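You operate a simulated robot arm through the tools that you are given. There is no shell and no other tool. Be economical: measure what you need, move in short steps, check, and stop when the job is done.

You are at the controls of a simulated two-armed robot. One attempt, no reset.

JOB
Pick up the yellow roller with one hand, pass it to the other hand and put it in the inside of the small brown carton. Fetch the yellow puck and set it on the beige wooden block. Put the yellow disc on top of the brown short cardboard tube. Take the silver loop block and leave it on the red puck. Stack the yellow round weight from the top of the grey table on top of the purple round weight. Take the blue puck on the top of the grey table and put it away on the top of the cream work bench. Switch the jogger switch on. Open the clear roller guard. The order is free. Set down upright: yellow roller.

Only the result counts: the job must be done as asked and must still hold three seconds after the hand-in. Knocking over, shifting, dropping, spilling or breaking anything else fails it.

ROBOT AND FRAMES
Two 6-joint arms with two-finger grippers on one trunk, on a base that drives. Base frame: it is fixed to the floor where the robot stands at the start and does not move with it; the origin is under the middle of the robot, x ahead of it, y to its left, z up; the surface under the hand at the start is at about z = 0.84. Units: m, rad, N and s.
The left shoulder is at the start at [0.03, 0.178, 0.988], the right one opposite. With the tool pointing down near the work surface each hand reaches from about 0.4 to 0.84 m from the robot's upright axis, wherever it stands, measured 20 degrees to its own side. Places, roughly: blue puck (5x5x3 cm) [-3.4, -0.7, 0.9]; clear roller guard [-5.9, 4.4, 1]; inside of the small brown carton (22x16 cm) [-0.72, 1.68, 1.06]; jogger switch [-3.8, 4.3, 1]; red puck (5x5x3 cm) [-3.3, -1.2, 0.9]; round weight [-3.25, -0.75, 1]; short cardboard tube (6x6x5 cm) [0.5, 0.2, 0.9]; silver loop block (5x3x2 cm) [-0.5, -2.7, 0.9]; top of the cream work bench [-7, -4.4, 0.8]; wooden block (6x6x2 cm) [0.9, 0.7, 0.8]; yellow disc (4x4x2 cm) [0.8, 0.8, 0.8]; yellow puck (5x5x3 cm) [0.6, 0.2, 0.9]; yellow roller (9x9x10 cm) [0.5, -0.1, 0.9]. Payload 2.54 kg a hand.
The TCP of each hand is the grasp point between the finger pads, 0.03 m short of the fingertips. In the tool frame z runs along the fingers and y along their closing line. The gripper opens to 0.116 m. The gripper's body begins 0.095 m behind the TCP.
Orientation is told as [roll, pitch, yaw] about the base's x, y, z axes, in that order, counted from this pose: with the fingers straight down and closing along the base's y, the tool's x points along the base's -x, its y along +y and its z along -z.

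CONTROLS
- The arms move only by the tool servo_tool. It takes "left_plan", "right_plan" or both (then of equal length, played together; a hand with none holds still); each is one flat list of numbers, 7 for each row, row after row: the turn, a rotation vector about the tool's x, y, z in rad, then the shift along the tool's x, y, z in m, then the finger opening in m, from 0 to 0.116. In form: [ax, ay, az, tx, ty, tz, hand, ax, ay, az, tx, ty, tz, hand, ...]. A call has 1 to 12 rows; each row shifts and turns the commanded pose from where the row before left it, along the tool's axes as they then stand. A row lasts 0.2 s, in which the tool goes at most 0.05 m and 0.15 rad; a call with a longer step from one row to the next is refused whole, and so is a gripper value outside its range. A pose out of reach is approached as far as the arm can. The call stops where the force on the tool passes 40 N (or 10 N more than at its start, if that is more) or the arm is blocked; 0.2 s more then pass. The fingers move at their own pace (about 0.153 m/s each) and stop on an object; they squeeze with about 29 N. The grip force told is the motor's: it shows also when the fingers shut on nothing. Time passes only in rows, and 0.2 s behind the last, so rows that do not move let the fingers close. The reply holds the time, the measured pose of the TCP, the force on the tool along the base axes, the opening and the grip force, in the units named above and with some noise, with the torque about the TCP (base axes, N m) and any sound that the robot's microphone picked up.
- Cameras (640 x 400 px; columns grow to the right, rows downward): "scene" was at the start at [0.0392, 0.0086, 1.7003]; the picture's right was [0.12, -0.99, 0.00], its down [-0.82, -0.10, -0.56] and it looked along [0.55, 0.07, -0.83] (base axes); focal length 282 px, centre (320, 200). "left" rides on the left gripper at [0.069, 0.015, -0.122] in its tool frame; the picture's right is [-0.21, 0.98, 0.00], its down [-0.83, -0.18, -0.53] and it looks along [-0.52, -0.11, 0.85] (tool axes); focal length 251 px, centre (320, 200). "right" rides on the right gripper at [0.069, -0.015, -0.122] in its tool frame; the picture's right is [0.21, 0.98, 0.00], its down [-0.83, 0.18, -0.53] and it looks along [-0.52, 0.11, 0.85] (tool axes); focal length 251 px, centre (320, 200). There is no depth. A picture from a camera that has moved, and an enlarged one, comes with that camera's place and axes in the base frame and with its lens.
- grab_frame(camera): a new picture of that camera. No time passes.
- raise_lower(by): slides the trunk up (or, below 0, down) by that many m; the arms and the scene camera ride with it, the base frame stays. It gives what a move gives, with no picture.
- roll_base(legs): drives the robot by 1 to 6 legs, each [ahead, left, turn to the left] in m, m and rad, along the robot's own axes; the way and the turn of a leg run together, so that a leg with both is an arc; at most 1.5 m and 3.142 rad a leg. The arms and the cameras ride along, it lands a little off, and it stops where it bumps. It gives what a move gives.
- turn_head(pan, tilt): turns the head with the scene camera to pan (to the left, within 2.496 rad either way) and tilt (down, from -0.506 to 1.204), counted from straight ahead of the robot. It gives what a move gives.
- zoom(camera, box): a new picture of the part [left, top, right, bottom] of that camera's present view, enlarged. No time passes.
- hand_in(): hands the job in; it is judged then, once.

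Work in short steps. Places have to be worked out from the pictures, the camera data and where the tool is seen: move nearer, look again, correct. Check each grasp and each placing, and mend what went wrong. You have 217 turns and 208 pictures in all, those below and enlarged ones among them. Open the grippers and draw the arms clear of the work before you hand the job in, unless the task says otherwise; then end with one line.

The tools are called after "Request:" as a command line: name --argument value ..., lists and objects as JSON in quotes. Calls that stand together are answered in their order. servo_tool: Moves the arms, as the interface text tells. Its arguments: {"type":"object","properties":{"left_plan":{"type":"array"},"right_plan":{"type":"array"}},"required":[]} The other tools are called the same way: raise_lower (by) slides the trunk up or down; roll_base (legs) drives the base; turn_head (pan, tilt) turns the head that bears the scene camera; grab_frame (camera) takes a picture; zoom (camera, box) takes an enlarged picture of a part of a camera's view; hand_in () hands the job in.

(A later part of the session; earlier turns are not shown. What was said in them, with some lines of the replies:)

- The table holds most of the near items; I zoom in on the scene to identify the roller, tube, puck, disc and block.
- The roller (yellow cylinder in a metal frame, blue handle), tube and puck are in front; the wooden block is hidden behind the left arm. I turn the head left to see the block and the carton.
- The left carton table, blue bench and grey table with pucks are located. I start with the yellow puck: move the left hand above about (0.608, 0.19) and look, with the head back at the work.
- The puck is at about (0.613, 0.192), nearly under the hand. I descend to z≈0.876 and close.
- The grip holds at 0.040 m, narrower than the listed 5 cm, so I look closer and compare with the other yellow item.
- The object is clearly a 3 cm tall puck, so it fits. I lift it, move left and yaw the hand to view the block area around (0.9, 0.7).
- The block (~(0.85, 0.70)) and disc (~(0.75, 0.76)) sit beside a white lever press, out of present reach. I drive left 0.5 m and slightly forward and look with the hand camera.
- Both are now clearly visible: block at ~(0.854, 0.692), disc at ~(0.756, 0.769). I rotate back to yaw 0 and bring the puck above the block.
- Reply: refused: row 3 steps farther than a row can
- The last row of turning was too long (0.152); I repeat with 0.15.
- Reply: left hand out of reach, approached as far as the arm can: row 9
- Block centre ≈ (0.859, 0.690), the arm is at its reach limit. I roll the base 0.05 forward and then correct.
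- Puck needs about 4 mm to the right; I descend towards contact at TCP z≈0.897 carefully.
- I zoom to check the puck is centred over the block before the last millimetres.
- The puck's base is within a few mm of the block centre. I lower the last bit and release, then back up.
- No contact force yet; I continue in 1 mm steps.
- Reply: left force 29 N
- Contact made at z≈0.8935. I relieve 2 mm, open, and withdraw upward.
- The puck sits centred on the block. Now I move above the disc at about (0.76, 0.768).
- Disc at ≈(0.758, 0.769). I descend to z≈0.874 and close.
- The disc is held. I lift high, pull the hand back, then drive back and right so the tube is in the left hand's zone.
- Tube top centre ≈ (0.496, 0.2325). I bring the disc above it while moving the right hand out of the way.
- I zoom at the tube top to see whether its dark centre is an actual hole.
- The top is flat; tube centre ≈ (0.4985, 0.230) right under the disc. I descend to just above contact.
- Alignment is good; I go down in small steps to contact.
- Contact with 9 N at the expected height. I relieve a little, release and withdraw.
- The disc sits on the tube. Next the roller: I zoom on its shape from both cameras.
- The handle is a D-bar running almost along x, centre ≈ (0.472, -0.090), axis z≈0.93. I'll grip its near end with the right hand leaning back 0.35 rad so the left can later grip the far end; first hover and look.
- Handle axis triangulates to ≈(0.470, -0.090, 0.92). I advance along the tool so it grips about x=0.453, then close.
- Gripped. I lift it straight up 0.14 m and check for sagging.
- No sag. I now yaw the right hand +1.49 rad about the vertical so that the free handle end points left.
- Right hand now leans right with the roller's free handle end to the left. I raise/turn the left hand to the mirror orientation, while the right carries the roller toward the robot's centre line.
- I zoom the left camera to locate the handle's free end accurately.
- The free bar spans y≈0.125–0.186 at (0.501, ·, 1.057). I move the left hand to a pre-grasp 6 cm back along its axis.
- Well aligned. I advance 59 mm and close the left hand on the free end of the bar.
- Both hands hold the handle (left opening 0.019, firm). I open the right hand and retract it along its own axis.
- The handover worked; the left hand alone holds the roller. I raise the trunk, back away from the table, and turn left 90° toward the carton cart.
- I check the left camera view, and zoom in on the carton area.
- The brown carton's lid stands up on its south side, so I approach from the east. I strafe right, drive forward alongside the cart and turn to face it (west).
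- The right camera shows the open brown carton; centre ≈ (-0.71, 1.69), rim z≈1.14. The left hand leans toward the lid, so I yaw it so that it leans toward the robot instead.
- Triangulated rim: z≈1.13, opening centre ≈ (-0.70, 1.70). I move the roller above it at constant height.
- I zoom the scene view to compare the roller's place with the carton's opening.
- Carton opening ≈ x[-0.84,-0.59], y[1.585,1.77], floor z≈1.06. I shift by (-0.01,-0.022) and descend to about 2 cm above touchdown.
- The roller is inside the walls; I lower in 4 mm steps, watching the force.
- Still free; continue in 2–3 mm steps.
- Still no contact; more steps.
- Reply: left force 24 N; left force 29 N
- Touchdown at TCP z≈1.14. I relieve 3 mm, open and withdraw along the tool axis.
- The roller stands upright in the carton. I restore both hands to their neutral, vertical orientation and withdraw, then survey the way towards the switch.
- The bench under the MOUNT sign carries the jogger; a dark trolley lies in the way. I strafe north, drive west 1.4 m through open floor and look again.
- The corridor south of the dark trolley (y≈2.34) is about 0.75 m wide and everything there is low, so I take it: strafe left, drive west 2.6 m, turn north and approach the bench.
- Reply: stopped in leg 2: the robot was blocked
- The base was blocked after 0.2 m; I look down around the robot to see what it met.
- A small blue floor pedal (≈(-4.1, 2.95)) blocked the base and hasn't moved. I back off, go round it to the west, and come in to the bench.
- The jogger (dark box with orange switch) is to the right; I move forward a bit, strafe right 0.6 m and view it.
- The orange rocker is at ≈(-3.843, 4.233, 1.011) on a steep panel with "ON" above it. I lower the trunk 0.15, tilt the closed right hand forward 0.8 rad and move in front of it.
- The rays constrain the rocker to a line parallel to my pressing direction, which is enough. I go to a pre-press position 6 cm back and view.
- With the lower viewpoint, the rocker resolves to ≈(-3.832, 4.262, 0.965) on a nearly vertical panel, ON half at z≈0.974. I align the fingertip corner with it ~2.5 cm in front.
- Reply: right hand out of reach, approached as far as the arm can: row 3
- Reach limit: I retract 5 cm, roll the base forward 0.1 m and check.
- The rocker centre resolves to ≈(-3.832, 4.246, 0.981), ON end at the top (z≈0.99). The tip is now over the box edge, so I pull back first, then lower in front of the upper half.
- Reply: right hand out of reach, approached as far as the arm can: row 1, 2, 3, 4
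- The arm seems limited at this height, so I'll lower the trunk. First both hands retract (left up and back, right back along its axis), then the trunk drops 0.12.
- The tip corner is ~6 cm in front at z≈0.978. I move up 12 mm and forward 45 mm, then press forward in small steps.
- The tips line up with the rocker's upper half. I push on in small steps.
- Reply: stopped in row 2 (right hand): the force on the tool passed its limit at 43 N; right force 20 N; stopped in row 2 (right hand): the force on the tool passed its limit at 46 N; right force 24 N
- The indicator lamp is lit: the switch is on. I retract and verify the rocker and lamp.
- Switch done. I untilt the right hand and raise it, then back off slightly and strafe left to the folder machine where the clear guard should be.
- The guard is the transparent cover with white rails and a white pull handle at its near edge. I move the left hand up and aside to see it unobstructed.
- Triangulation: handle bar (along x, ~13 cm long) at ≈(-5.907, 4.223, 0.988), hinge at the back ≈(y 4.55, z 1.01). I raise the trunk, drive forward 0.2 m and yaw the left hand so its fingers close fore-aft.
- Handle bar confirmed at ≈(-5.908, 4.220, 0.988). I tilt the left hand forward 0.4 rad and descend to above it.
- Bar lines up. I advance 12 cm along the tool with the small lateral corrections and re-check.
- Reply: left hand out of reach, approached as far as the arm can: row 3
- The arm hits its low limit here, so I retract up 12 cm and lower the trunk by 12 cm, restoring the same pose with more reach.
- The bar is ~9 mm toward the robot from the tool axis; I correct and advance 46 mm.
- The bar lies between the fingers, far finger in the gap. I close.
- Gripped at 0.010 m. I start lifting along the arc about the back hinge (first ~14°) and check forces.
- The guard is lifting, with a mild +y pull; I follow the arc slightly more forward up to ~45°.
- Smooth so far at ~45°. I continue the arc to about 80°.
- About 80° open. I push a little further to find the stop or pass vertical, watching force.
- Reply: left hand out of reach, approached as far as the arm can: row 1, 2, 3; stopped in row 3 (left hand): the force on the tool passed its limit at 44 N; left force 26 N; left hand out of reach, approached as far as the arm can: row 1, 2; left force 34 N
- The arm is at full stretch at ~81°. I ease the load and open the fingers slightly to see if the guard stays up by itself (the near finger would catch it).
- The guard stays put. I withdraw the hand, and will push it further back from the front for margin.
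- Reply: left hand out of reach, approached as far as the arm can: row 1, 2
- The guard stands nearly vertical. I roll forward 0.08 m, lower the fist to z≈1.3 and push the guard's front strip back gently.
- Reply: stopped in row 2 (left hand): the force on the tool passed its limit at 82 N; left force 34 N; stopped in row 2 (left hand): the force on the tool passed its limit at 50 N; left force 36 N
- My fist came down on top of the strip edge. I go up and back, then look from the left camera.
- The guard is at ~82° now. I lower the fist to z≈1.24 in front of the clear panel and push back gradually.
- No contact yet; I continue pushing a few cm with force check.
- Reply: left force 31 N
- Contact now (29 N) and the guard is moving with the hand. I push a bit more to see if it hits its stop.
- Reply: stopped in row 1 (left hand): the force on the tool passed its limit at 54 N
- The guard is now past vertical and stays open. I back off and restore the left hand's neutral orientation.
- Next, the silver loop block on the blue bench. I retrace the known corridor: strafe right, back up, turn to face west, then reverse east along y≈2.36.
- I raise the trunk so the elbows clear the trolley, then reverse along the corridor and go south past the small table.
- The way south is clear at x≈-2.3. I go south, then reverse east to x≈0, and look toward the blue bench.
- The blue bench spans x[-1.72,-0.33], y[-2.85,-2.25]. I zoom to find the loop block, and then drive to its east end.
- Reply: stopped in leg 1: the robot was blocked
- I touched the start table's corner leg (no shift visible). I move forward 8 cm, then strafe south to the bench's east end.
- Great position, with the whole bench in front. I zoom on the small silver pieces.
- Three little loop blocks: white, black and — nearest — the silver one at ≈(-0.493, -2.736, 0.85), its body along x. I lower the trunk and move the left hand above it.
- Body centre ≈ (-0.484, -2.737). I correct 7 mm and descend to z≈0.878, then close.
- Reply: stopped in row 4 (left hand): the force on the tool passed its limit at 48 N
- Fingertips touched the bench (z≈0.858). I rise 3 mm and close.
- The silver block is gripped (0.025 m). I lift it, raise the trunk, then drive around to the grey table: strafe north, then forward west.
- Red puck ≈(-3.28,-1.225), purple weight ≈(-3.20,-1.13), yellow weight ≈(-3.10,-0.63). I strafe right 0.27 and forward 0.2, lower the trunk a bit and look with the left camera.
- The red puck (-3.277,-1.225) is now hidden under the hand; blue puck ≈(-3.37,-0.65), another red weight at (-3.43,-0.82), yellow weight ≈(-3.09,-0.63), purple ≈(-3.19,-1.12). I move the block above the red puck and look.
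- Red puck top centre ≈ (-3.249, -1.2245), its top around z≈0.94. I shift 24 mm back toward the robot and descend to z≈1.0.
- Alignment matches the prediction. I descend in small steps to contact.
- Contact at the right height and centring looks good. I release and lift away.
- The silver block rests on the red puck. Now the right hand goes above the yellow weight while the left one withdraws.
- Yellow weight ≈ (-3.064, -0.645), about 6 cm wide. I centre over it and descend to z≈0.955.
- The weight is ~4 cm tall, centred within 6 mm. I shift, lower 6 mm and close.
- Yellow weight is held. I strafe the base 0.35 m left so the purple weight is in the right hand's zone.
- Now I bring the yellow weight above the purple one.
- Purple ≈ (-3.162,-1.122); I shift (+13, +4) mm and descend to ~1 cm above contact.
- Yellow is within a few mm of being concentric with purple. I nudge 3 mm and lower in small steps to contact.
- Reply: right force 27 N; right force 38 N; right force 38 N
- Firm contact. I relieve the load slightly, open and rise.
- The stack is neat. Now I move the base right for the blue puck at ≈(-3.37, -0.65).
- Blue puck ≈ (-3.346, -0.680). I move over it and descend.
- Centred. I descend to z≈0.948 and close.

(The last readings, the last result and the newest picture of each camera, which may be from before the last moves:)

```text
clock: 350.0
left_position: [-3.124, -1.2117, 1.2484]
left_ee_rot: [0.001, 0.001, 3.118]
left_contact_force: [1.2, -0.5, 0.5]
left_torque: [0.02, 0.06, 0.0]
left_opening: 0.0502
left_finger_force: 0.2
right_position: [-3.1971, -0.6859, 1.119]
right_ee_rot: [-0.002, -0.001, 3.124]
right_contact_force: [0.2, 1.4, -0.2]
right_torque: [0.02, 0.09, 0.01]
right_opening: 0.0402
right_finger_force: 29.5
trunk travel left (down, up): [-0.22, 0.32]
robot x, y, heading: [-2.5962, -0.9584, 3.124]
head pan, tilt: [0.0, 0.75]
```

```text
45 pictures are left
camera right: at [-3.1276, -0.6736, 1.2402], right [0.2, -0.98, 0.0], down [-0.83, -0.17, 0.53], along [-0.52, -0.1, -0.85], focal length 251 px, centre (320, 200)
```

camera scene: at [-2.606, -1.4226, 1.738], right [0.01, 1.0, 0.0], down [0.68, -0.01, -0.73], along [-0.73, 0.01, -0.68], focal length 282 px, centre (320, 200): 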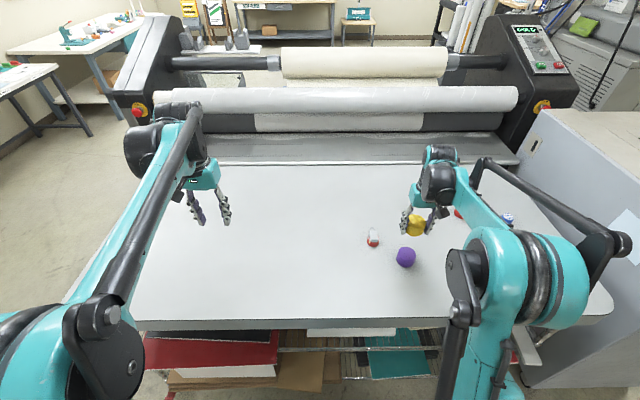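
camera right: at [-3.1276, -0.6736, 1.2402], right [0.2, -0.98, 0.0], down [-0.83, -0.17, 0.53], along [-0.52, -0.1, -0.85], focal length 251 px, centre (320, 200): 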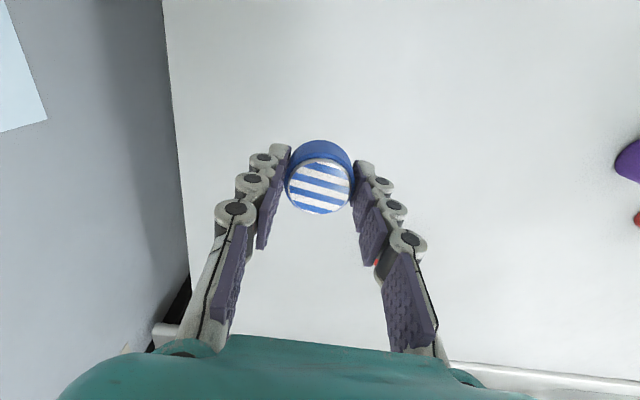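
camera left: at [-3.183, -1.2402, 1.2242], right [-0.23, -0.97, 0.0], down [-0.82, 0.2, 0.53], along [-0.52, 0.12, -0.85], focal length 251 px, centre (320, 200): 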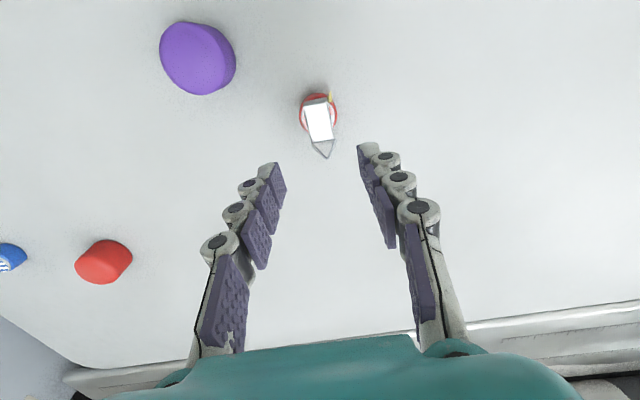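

The blue puck is held. I raise the trunk, back away, go south past the tables, then look west along the aisle toward the cream bench.

Request:
raise_lower --by 0.15

Request:
roll_base --legs '[[-0.33, 0, 0], [0, 1.05, 0], [0, 1.05, 0.02]]'

Request:
turn_head --pan 0.15 --tilt 0.4

Request:
grab_frame --camera "scene"

```text
clock: 351.8
left_position: [-3.1255, -1.2121, 1.3969]
left_ee_rot: [0.002, 0.003, 3.116]
left_contact_force: [0.3, 0.2, 0.2]
left_torque: [0.02, 0.0, -0.02]
left_opening: 0.0502
left_finger_force: 0.1
right_position: [-3.1981, -0.6855, 1.2677]
right_ee_rot: [-0.003, -0.001, 3.124]
right_contact_force: [-0.6, -0.5, -0.4]
right_torque: [0.03, 0.02, -0.02]
right_opening: 0.0401
right_finger_force: 29.3
trunk travel left (down, up): [-0.37, 0.17]
robot x, y, heading: [-2.5951, -0.9601, 3.125]
head pan, tilt: [0.0, 0.75]
```

```text
clock: 364.1
left_position: [-2.7753, -3.3586, 1.3969]
left_ee_rot: [0.001, 0.0, -3.129]
left_contact_force: [-0.2, 0.0, 0.0]
left_torque: [-0.02, -0.01, 0.02]
left_opening: 0.05
left_finger_force: 0.0
right_position: [-2.8685, -2.835, 1.2688]
right_ee_rot: [-0.001, 0.0, -3.12]
right_contact_force: [0.2, 0.0, 0.1]
right_torque: [0.0, -0.01, -0.01]
right_opening: 0.0403
right_finger_force: 28.6
trunk travel left (down, up): [-0.37, 0.17]
robot x, y, heading: [-2.2519, -3.0877, -3.124]
head pan, tilt: [0.0, 0.75]
```

```text
clock: 364.9
left_position: [-2.7766, -3.358, 1.3976]
left_ee_rot: [0.002, 0.001, -3.127]
left_contact_force: [0.3, 0.5, -0.4]
left_torque: [0.0, 0.0, 0.02]
left_opening: 0.0499
left_finger_force: 0.1
right_position: [-2.8679, -2.8364, 1.2669]
right_ee_rot: [-0.002, -0.001, -3.121]
right_contact_force: [0.1, 0.4, -0.7]
right_torque: [0.02, 0.02, -0.02]
right_opening: 0.0398
right_finger_force: 28.7
trunk travel left (down, up): [-0.37, 0.17]
robot x, y, heading: [-2.2567, -3.0875, -3.125]
head pan, tilt: [0.15, 0.4]
```

```text
44 pictures are left
camera scene: at [-2.3166, -3.1019, 1.919], right [-0.17, 0.99, 0.0], down [0.38, 0.07, -0.92], along [-0.91, -0.16, -0.39], focal length 282 px, centre (320, 200)
```

scene: 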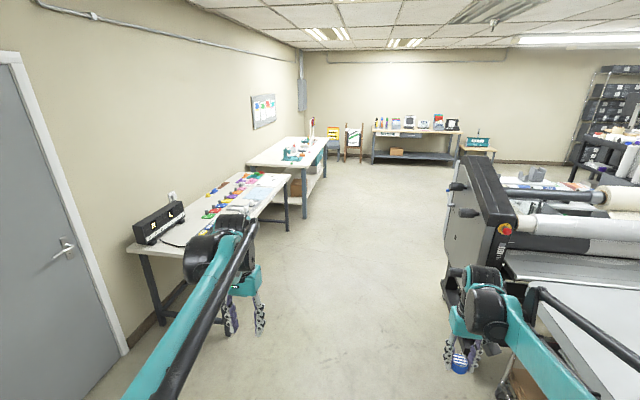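

The aisle is clear; the cream bench spans x[-8.1,-6.0] with front edge y≈-4.05. I drive west 4.6 m and turn left to face it.

Request:
roll_base --legs '[[1.5, 0, 0], [1.5, 0, 0], [1.5, 0, 0], [0.1, 0, 0], [0, 0, 1.56]]'

Request:
turn_head --pan 0 --tilt 0.65

Request:
grab_frame --camera "scene"

```text
clock: 390.8
left_position: [-6.5861, -3.6534, 1.3968]
left_ee_rot: [0.001, 0.004, -1.619]
left_contact_force: [-1.0, 0.2, 1.0]
left_torque: [-0.01, -0.01, 0.03]
left_opening: 0.0501
left_finger_force: 0.0
right_position: [-7.1122, -3.7122, 1.2686]
right_ee_rot: [-0.002, -0.001, -1.613]
right_contact_force: [0.7, -0.4, -1.0]
right_torque: [-0.05, 0.02, -0.02]
right_opening: 0.0398
right_finger_force: 28.5
trunk travel left (down, up): [-0.37, 0.17]
robot x, y, heading: [-6.8253, -3.117, -1.613]
head pan, tilt: [0.15, 0.4]
```

```text
clock: 391.5
left_position: [-6.5858, -3.6528, 1.3965]
left_ee_rot: [0.001, 0.0, -1.619]
left_contact_force: [-1.0, 0.5, 0.4]
left_torque: [0.02, -0.02, -0.01]
left_opening: 0.0503
left_finger_force: 0.1
right_position: [-7.1123, -3.7125, 1.2682]
right_ee_rot: [-0.001, 0.0, -1.613]
right_contact_force: [0.1, 0.1, 0.2]
right_torque: [0.02, -0.01, 0.02]
right_opening: 0.0401
right_finger_force: 29.1
trunk travel left (down, up): [-0.37, 0.17]
robot x, y, heading: [-6.8197, -3.1133, -1.615]
head pan, tilt: [0.0, 0.649]
```

```text
43 pictures are left
camera scene: at [-6.8272, -3.1713, 1.8966], right [-1.0, 0.04, 0.0], down [0.03, 0.6, -0.8], along [-0.03, -0.8, -0.6], focal length 282 px, centre (320, 200)
```

scene: 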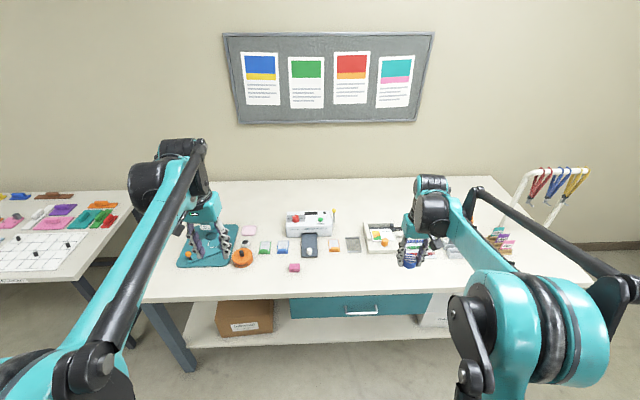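

The cream bench has free surface near its front centre, ≈(-7.0, -4.03). I roll forward 0.25, lower the trunk and look with the right camera.

Request:
roll_base --legs '[[0.25, 0, 0.03]]'

Request:
raise_lower --by -0.15

Request:
grab_frame --camera "right"

Request:
grab_frame --camera "scene"

```text
clock: 393.4
left_position: [-6.575, -3.8985, 1.3969]
left_ee_rot: [0.003, 0.002, -1.587]
left_contact_force: [1.0, -1.3, 0.9]
left_torque: [0.0, 0.03, 0.02]
left_opening: 0.0502
left_finger_force: 0.0
right_position: [-7.0995, -3.9751, 1.2685]
right_ee_rot: [-0.002, 0.001, -1.58]
right_contact_force: [0.4, 0.7, -0.5]
right_torque: [0.02, -0.02, -0.01]
right_opening: 0.04
right_finger_force: 29.6
trunk travel left (down, up): [-0.37, 0.17]
robot x, y, heading: [-6.8272, -3.3659, -1.579]
head pan, tilt: [0.0, 0.649]
```

```text
clock: 395.1
left_position: [-6.5732, -3.8994, 1.2466]
left_ee_rot: [0.001, 0.003, -1.587]
left_contact_force: [-0.1, -0.5, -0.3]
left_torque: [-0.01, -0.02, 0.0]
left_opening: 0.0501
left_finger_force: 0.0
right_position: [-7.0997, -3.9758, 1.1186]
right_ee_rot: [0.0, 0.0, -1.579]
right_contact_force: [-1.2, -0.1, 0.0]
right_torque: [0.04, 0.0, -0.03]
right_opening: 0.0403
right_finger_force: 28.6
trunk travel left (down, up): [-0.22, 0.32]
robot x, y, heading: [-6.8312, -3.3689, -1.578]
head pan, tilt: [0.0, 0.649]
```

```text
42 pictures are left
camera right: at [-7.1135, -3.9077, 1.2397], right [0.98, 0.21, 0.0], down [0.18, -0.83, 0.53], along [0.11, -0.52, -0.85], focal length 251 px, centre (320, 200)
```

right: 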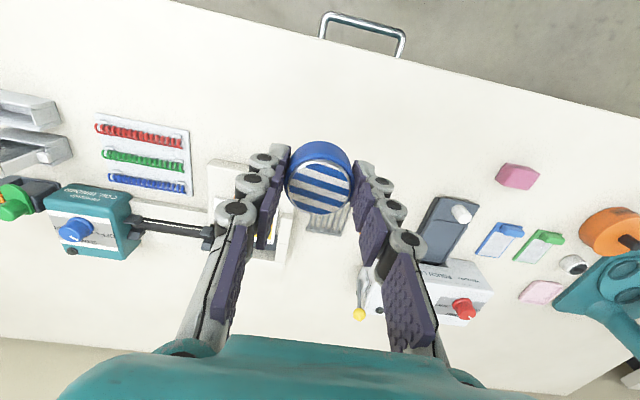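

```text
41 pictures are left
camera scene: at [-6.8319, -3.4255, 1.7467], right [-1.0, 0.01, 0.0], down [0.01, 0.6, -0.8], along [-0.01, -0.8, -0.6], focal length 282 px, centre (320, 200)
```

scene: 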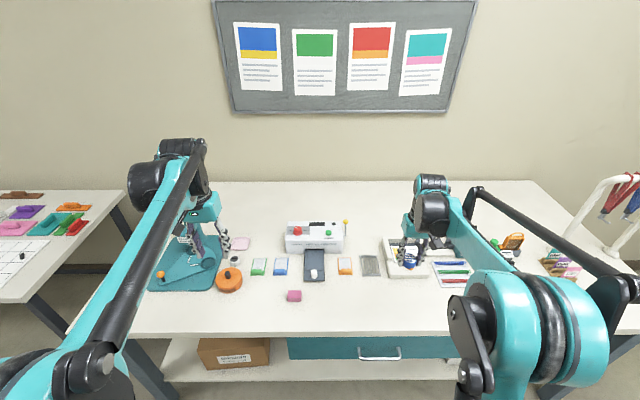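

Bench top z≈0.80–0.83. I move the puck over free space at ≈(-6.97, -4.0) and descend to z≈0.90.

Request:
servo_tool --right_plan '[0, 0, 0, -0.008, 0.0433, 0.02, 0, 0, 0, 0, -0.008, 0.0433, 0.02, 0, 0, 0, 0, -0.008, 0.0433, 0.02, 0, 0, 0, 0, 0, 0, 0.04, 0, 0, 0, 0, 0, 0, 0.04, 0, 0, 0, 0, 0, 0, 0.04, 0, 0, 0, 0, 0, 0, 0.04, 0]'

Request:
grab_frame --camera "right"

```text
clock: 396.7
left_position: [-6.5741, -3.9002, 1.2455]
left_ee_rot: [0.001, 0.0, -1.587]
left_contact_force: [0.1, -0.8, 0.3]
left_torque: [0.02, 0.02, 0.0]
left_opening: 0.05
left_finger_force: 0.0
right_position: [-6.967, -4.0015, 0.8994]
right_ee_rot: [-0.003, 0.003, -1.579]
right_contact_force: [-0.7, 0.2, -0.8]
right_torque: [0.0, 0.01, 0.0]
right_opening: 0.0402
right_finger_force: 28.3
trunk travel left (down, up): [-0.22, 0.32]
robot x, y, heading: [-6.83, -3.3708, -1.577]
head pan, tilt: [0.0, 0.649]
```

```text
40 pictures are left
camera right: at [-6.982, -3.9324, 1.0193], right [0.98, 0.21, 0.0], down [0.18, -0.83, 0.53], along [0.11, -0.52, -0.85], focal length 251 px, centre (320, 200)
```

right: 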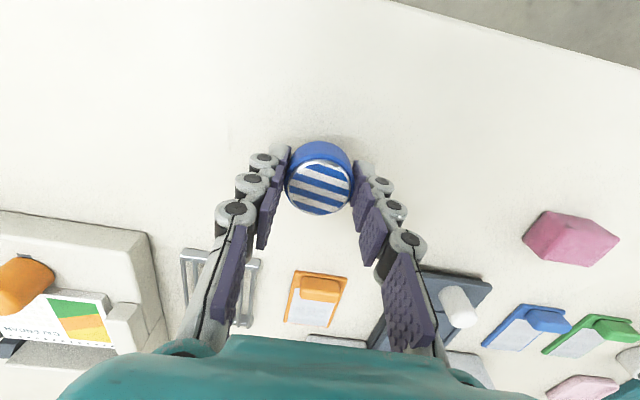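

Clear space below. I lower in steps until contact.

Request:
servo_tool --right_plan '[0, 0, 0, 0, 0, 0.008, 0, 0, 0, 0, 0, 0, 0.007, 0, 0, 0, 0, 0, 0, 0.005, 0, 0, 0, 0, 0, 0, 0.0, 0]'

Request:
servo_tool --right_plan '[0, 0, 0, 0, 0, 0.004, 0, 0, 0, 0, 0, 0, 0.0, 0]'

Request:
servo_tool --right_plan '[0, 0, 0, 0, 0, 0.004, 0, 0, 0, 0, 0, 0, 0.0, 0]'

Request:
servo_tool --right_plan '[0, 0, 0, 0, 0, 0.004, 0, 0, 0, 0, 0, 0, 0.0, 0]'

```text
clock: 397.7
left_position: [-6.5723, -3.8988, 1.2467]
left_ee_rot: [0.002, 0.002, -1.585]
left_contact_force: [-0.6, 0.0, -0.6]
left_torque: [0.01, 0.01, 0.01]
left_opening: 0.0499
left_finger_force: 0.0
right_position: [-6.9683, -4.0014, 0.8779]
right_ee_rot: [-0.002, 0.0, -1.58]
right_contact_force: [-0.6, 0.2, 0.0]
right_torque: [-0.01, 0.02, -0.01]
right_opening: 0.0402
right_finger_force: 28.8
trunk travel left (down, up): [-0.22, 0.32]
robot x, y, heading: [-6.8293, -3.3678, -1.579]
head pan, tilt: [0.0, 0.649]
```

```text
clock: 398.3
left_position: [-6.5741, -3.8991, 1.248]
left_ee_rot: [0.003, 0.001, -1.586]
left_contact_force: [0.9, 0.4, -0.8]
left_torque: [0.02, -0.03, 0.03]
left_opening: 0.0499
left_finger_force: 0.1
right_position: [-6.9686, -4.0003, 0.8745]
right_ee_rot: [-0.002, 0.001, -1.579]
right_contact_force: [-0.6, -0.3, -1.6]
right_torque: [0.01, 0.0, 0.0]
right_opening: 0.0399
right_finger_force: 28.7
trunk travel left (down, up): [-0.22, 0.32]
robot x, y, heading: [-6.8273, -3.3678, -1.581]
head pan, tilt: [0.0, 0.649]
```

```text
clock: 398.9
left_position: [-6.5744, -3.899, 1.247]
left_ee_rot: [0.002, 0.002, -1.587]
left_contact_force: [0.2, 0.7, 1.1]
left_torque: [0.0, -0.01, -0.01]
left_opening: 0.05
left_finger_force: 0.0
right_position: [-6.9682, -3.9995, 0.8715]
right_ee_rot: [0.0, 0.0, -1.578]
right_contact_force: [-0.2, 0.7, 0.1]
right_torque: [0.02, 0.01, 0.0]
right_opening: 0.0402
right_finger_force: 29.0
trunk travel left (down, up): [-0.22, 0.32]
robot x, y, heading: [-6.8306, -3.3676, -1.577]
head pan, tilt: [0.0, 0.649]
```

```text
clock: 399.4
left_position: [-6.5737, -3.8973, 1.248]
left_ee_rot: [0.001, 0.001, -1.587]
left_contact_force: [0.9, -0.3, -0.2]
left_torque: [-0.01, -0.01, 0.01]
left_opening: 0.0501
left_finger_force: 0.1
right_position: [-6.9685, -3.9993, 0.8688]
right_ee_rot: [-0.003, -0.004, -1.58]
right_contact_force: [0.1, 2.5, 23.4]
right_torque: [0.12, -0.06, 0.02]
right_opening: 0.04
right_finger_force: 29.0
trunk travel left (down, up): [-0.22, 0.32]
robot x, y, heading: [-6.8297, -3.368, -1.579]
head pan, tilt: [0.0, 0.649]
stopped in row 2 (right hand): the force on the tool passed its limit at 43 N (the readings are from after the stop); the commanded pose is now the measured one
```

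Contact at z≈0.869. I relieve 1 mm, release and rise.

Request:
servo_tool --right_plan '[0, 0, 0, 0, 0, -0.001, 0, 0, 0, 0, 0, 0, 0, 0.07, 0, 0, 0, 0, 0, 0, 0.07, 0, 0, 0, 0, 0, -0.03, 0.07, 0, 0, 0, 0, 0, -0.05, 0.07, 0, 0, 0, 0, 0, -0.05, 0.07, 0, 0, 0, 0.03, 0, -0.04, 0.07]'

Request:
grab_frame --camera "right"

```text
clock: 401.0
left_position: [-6.5733, -3.8959, 1.248]
left_ee_rot: [0.002, -0.001, -1.586]
left_contact_force: [-0.1, -0.1, 0.1]
left_torque: [-0.1, -0.01, 0.0]
left_opening: 0.0499
left_finger_force: 0.0
right_position: [-6.9686, -3.9689, 1.0426]
right_ee_rot: [-0.002, -0.006, -1.579]
right_contact_force: [-0.1, 0.3, -0.3]
right_torque: [-0.07, -0.01, 0.0]
right_opening: 0.0699
right_finger_force: 0.0
trunk travel left (down, up): [-0.22, 0.32]
robot x, y, heading: [-6.8316, -3.3699, -1.581]
head pan, tilt: [0.0, 0.649]
```

```text
39 pictures are left
camera right: at [-6.983, -3.9004, 1.1624], right [0.98, 0.21, 0.0], down [0.18, -0.82, 0.54], along [0.11, -0.53, -0.84], focal length 251 px, centre (320, 200)
```

right: 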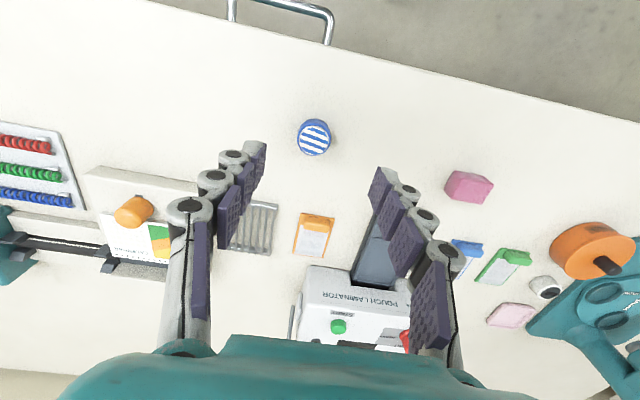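

The blue puck is on the cream bench. I back off and take a distant look to confirm that the guard is still open.

Request:
roll_base --legs '[[-0.5, 0, 0], [0, 0, 1.57]]'

Request:
raise_lower --by 0.3

Request:
turn_head --pan 1.5 --tilt 0.1

Request:
grab_frame --camera "scene"

```text
clock: 407.8
left_position: [-6.2959, -2.6127, 1.2464]
left_ee_rot: [0.0, 0.002, -0.012]
left_contact_force: [0.8, 0.7, -0.3]
left_torque: [-0.03, -0.01, 0.02]
left_opening: 0.05
left_finger_force: 0.0
right_position: [-6.2233, -3.0082, 1.0394]
right_ee_rot: [0.0, -0.003, -0.007]
right_contact_force: [-0.5, -0.4, -0.5]
right_torque: [-0.04, -0.02, 0.03]
right_opening: 0.07
right_finger_force: 0.0
trunk travel left (down, up): [-0.22, 0.32]
robot x, y, heading: [-6.8274, -2.8685, -0.006]
head pan, tilt: [0.0, 0.649]
```

```text
clock: 410.8
left_position: [-6.2957, -2.6141, 1.5469]
left_ee_rot: [0.003, 0.001, -0.015]
left_contact_force: [0.5, 0.6, 0.3]
left_torque: [-0.02, 0.01, 0.0]
left_opening: 0.05
left_finger_force: 0.0
right_position: [-6.223, -3.009, 1.3395]
right_ee_rot: [-0.001, -0.004, -0.004]
right_contact_force: [-0.5, -0.3, -0.1]
right_torque: [-0.01, -0.02, 0.02]
right_opening: 0.07
right_finger_force: 0.1
trunk travel left (down, up): [-0.52, 0.02]
robot x, y, heading: [-6.8281, -2.8696, -0.007]
head pan, tilt: [0.0, 0.649]
```

```text
clock: 412.4
left_position: [-6.2958, -2.6135, 1.5478]
left_ee_rot: [0.003, 0.003, -0.014]
left_contact_force: [-0.6, 0.0, -0.7]
left_torque: [0.03, 0.01, -0.01]
left_opening: 0.05
left_finger_force: 0.0
right_position: [-6.2224, -3.0085, 1.3396]
right_ee_rot: [-0.002, -0.004, -0.006]
right_contact_force: [0.2, -0.1, 0.8]
right_torque: [0.02, 0.0, 0.02]
right_opening: 0.0699
right_finger_force: 0.0
trunk travel left (down, up): [-0.52, 0.02]
robot x, y, heading: [-6.8272, -2.8718, -0.006]
head pan, tilt: [1.499, 0.099]
```

```text
38 pictures are left
camera scene: at [-6.8494, -2.7787, 2.097], right [1.0, -0.08, 0.0], down [-0.01, -0.1, -0.99], along [0.08, 0.99, -0.1], focal length 282 px, centre (320, 200)
```

scene: 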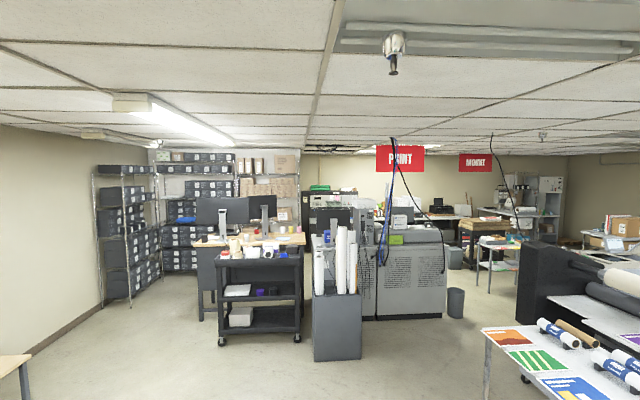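

Request:
zoom --camera "scene" --box '[300, 180, 380, 240]'

Request:
zoom --camera "scene" --box '[580, 200, 640, 250]'

```text
6.67 times, centred on (340, 210) of scene
camera zoom: at [-6.8494, -2.7787, 2.097], right [1.0, -0.08, 0.0], down [-0.01, -0.1, -0.99], along [0.08, 0.99, -0.1], focal length 1877 px, centre (187, 133)
```

zoom: 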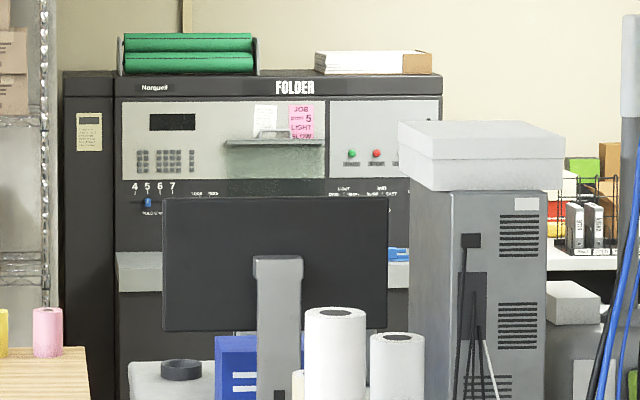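

```text
8.00 times, centred on (610, 225) of scene
camera zoom: at [-6.8494, -2.7787, 2.097], right [1.0, -0.08, 0.0], down [-0.01, -0.1, -0.99], along [0.08, 0.99, -0.1], focal length 2252 px, centre (-2000, 0)
```

zoom: 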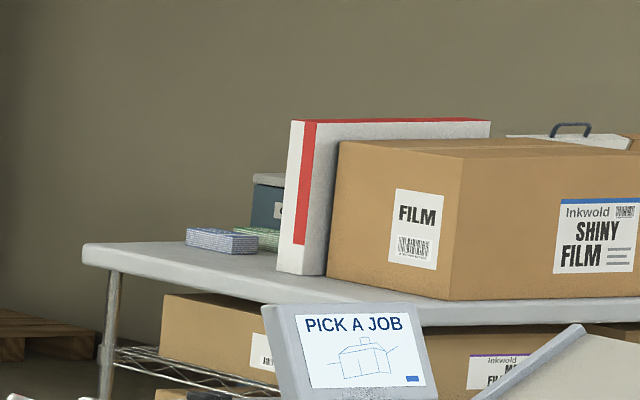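

The guard is still standing open, both grippers are open and clear, and every placing was checked. I hand in.

Request:
hand_in

```text
The job is handed in.
```

All eight tasks are done and the job is handed in. I checked each placing with the cameras. Just before hand-in I checked again, from across the room, only that the roller guard was still open. The base bumped a blue floor pedal near the jogger bench and the start table's corner leg. The pedal had not moved in the pictures, but I did not go back to re-check the items on the start table.
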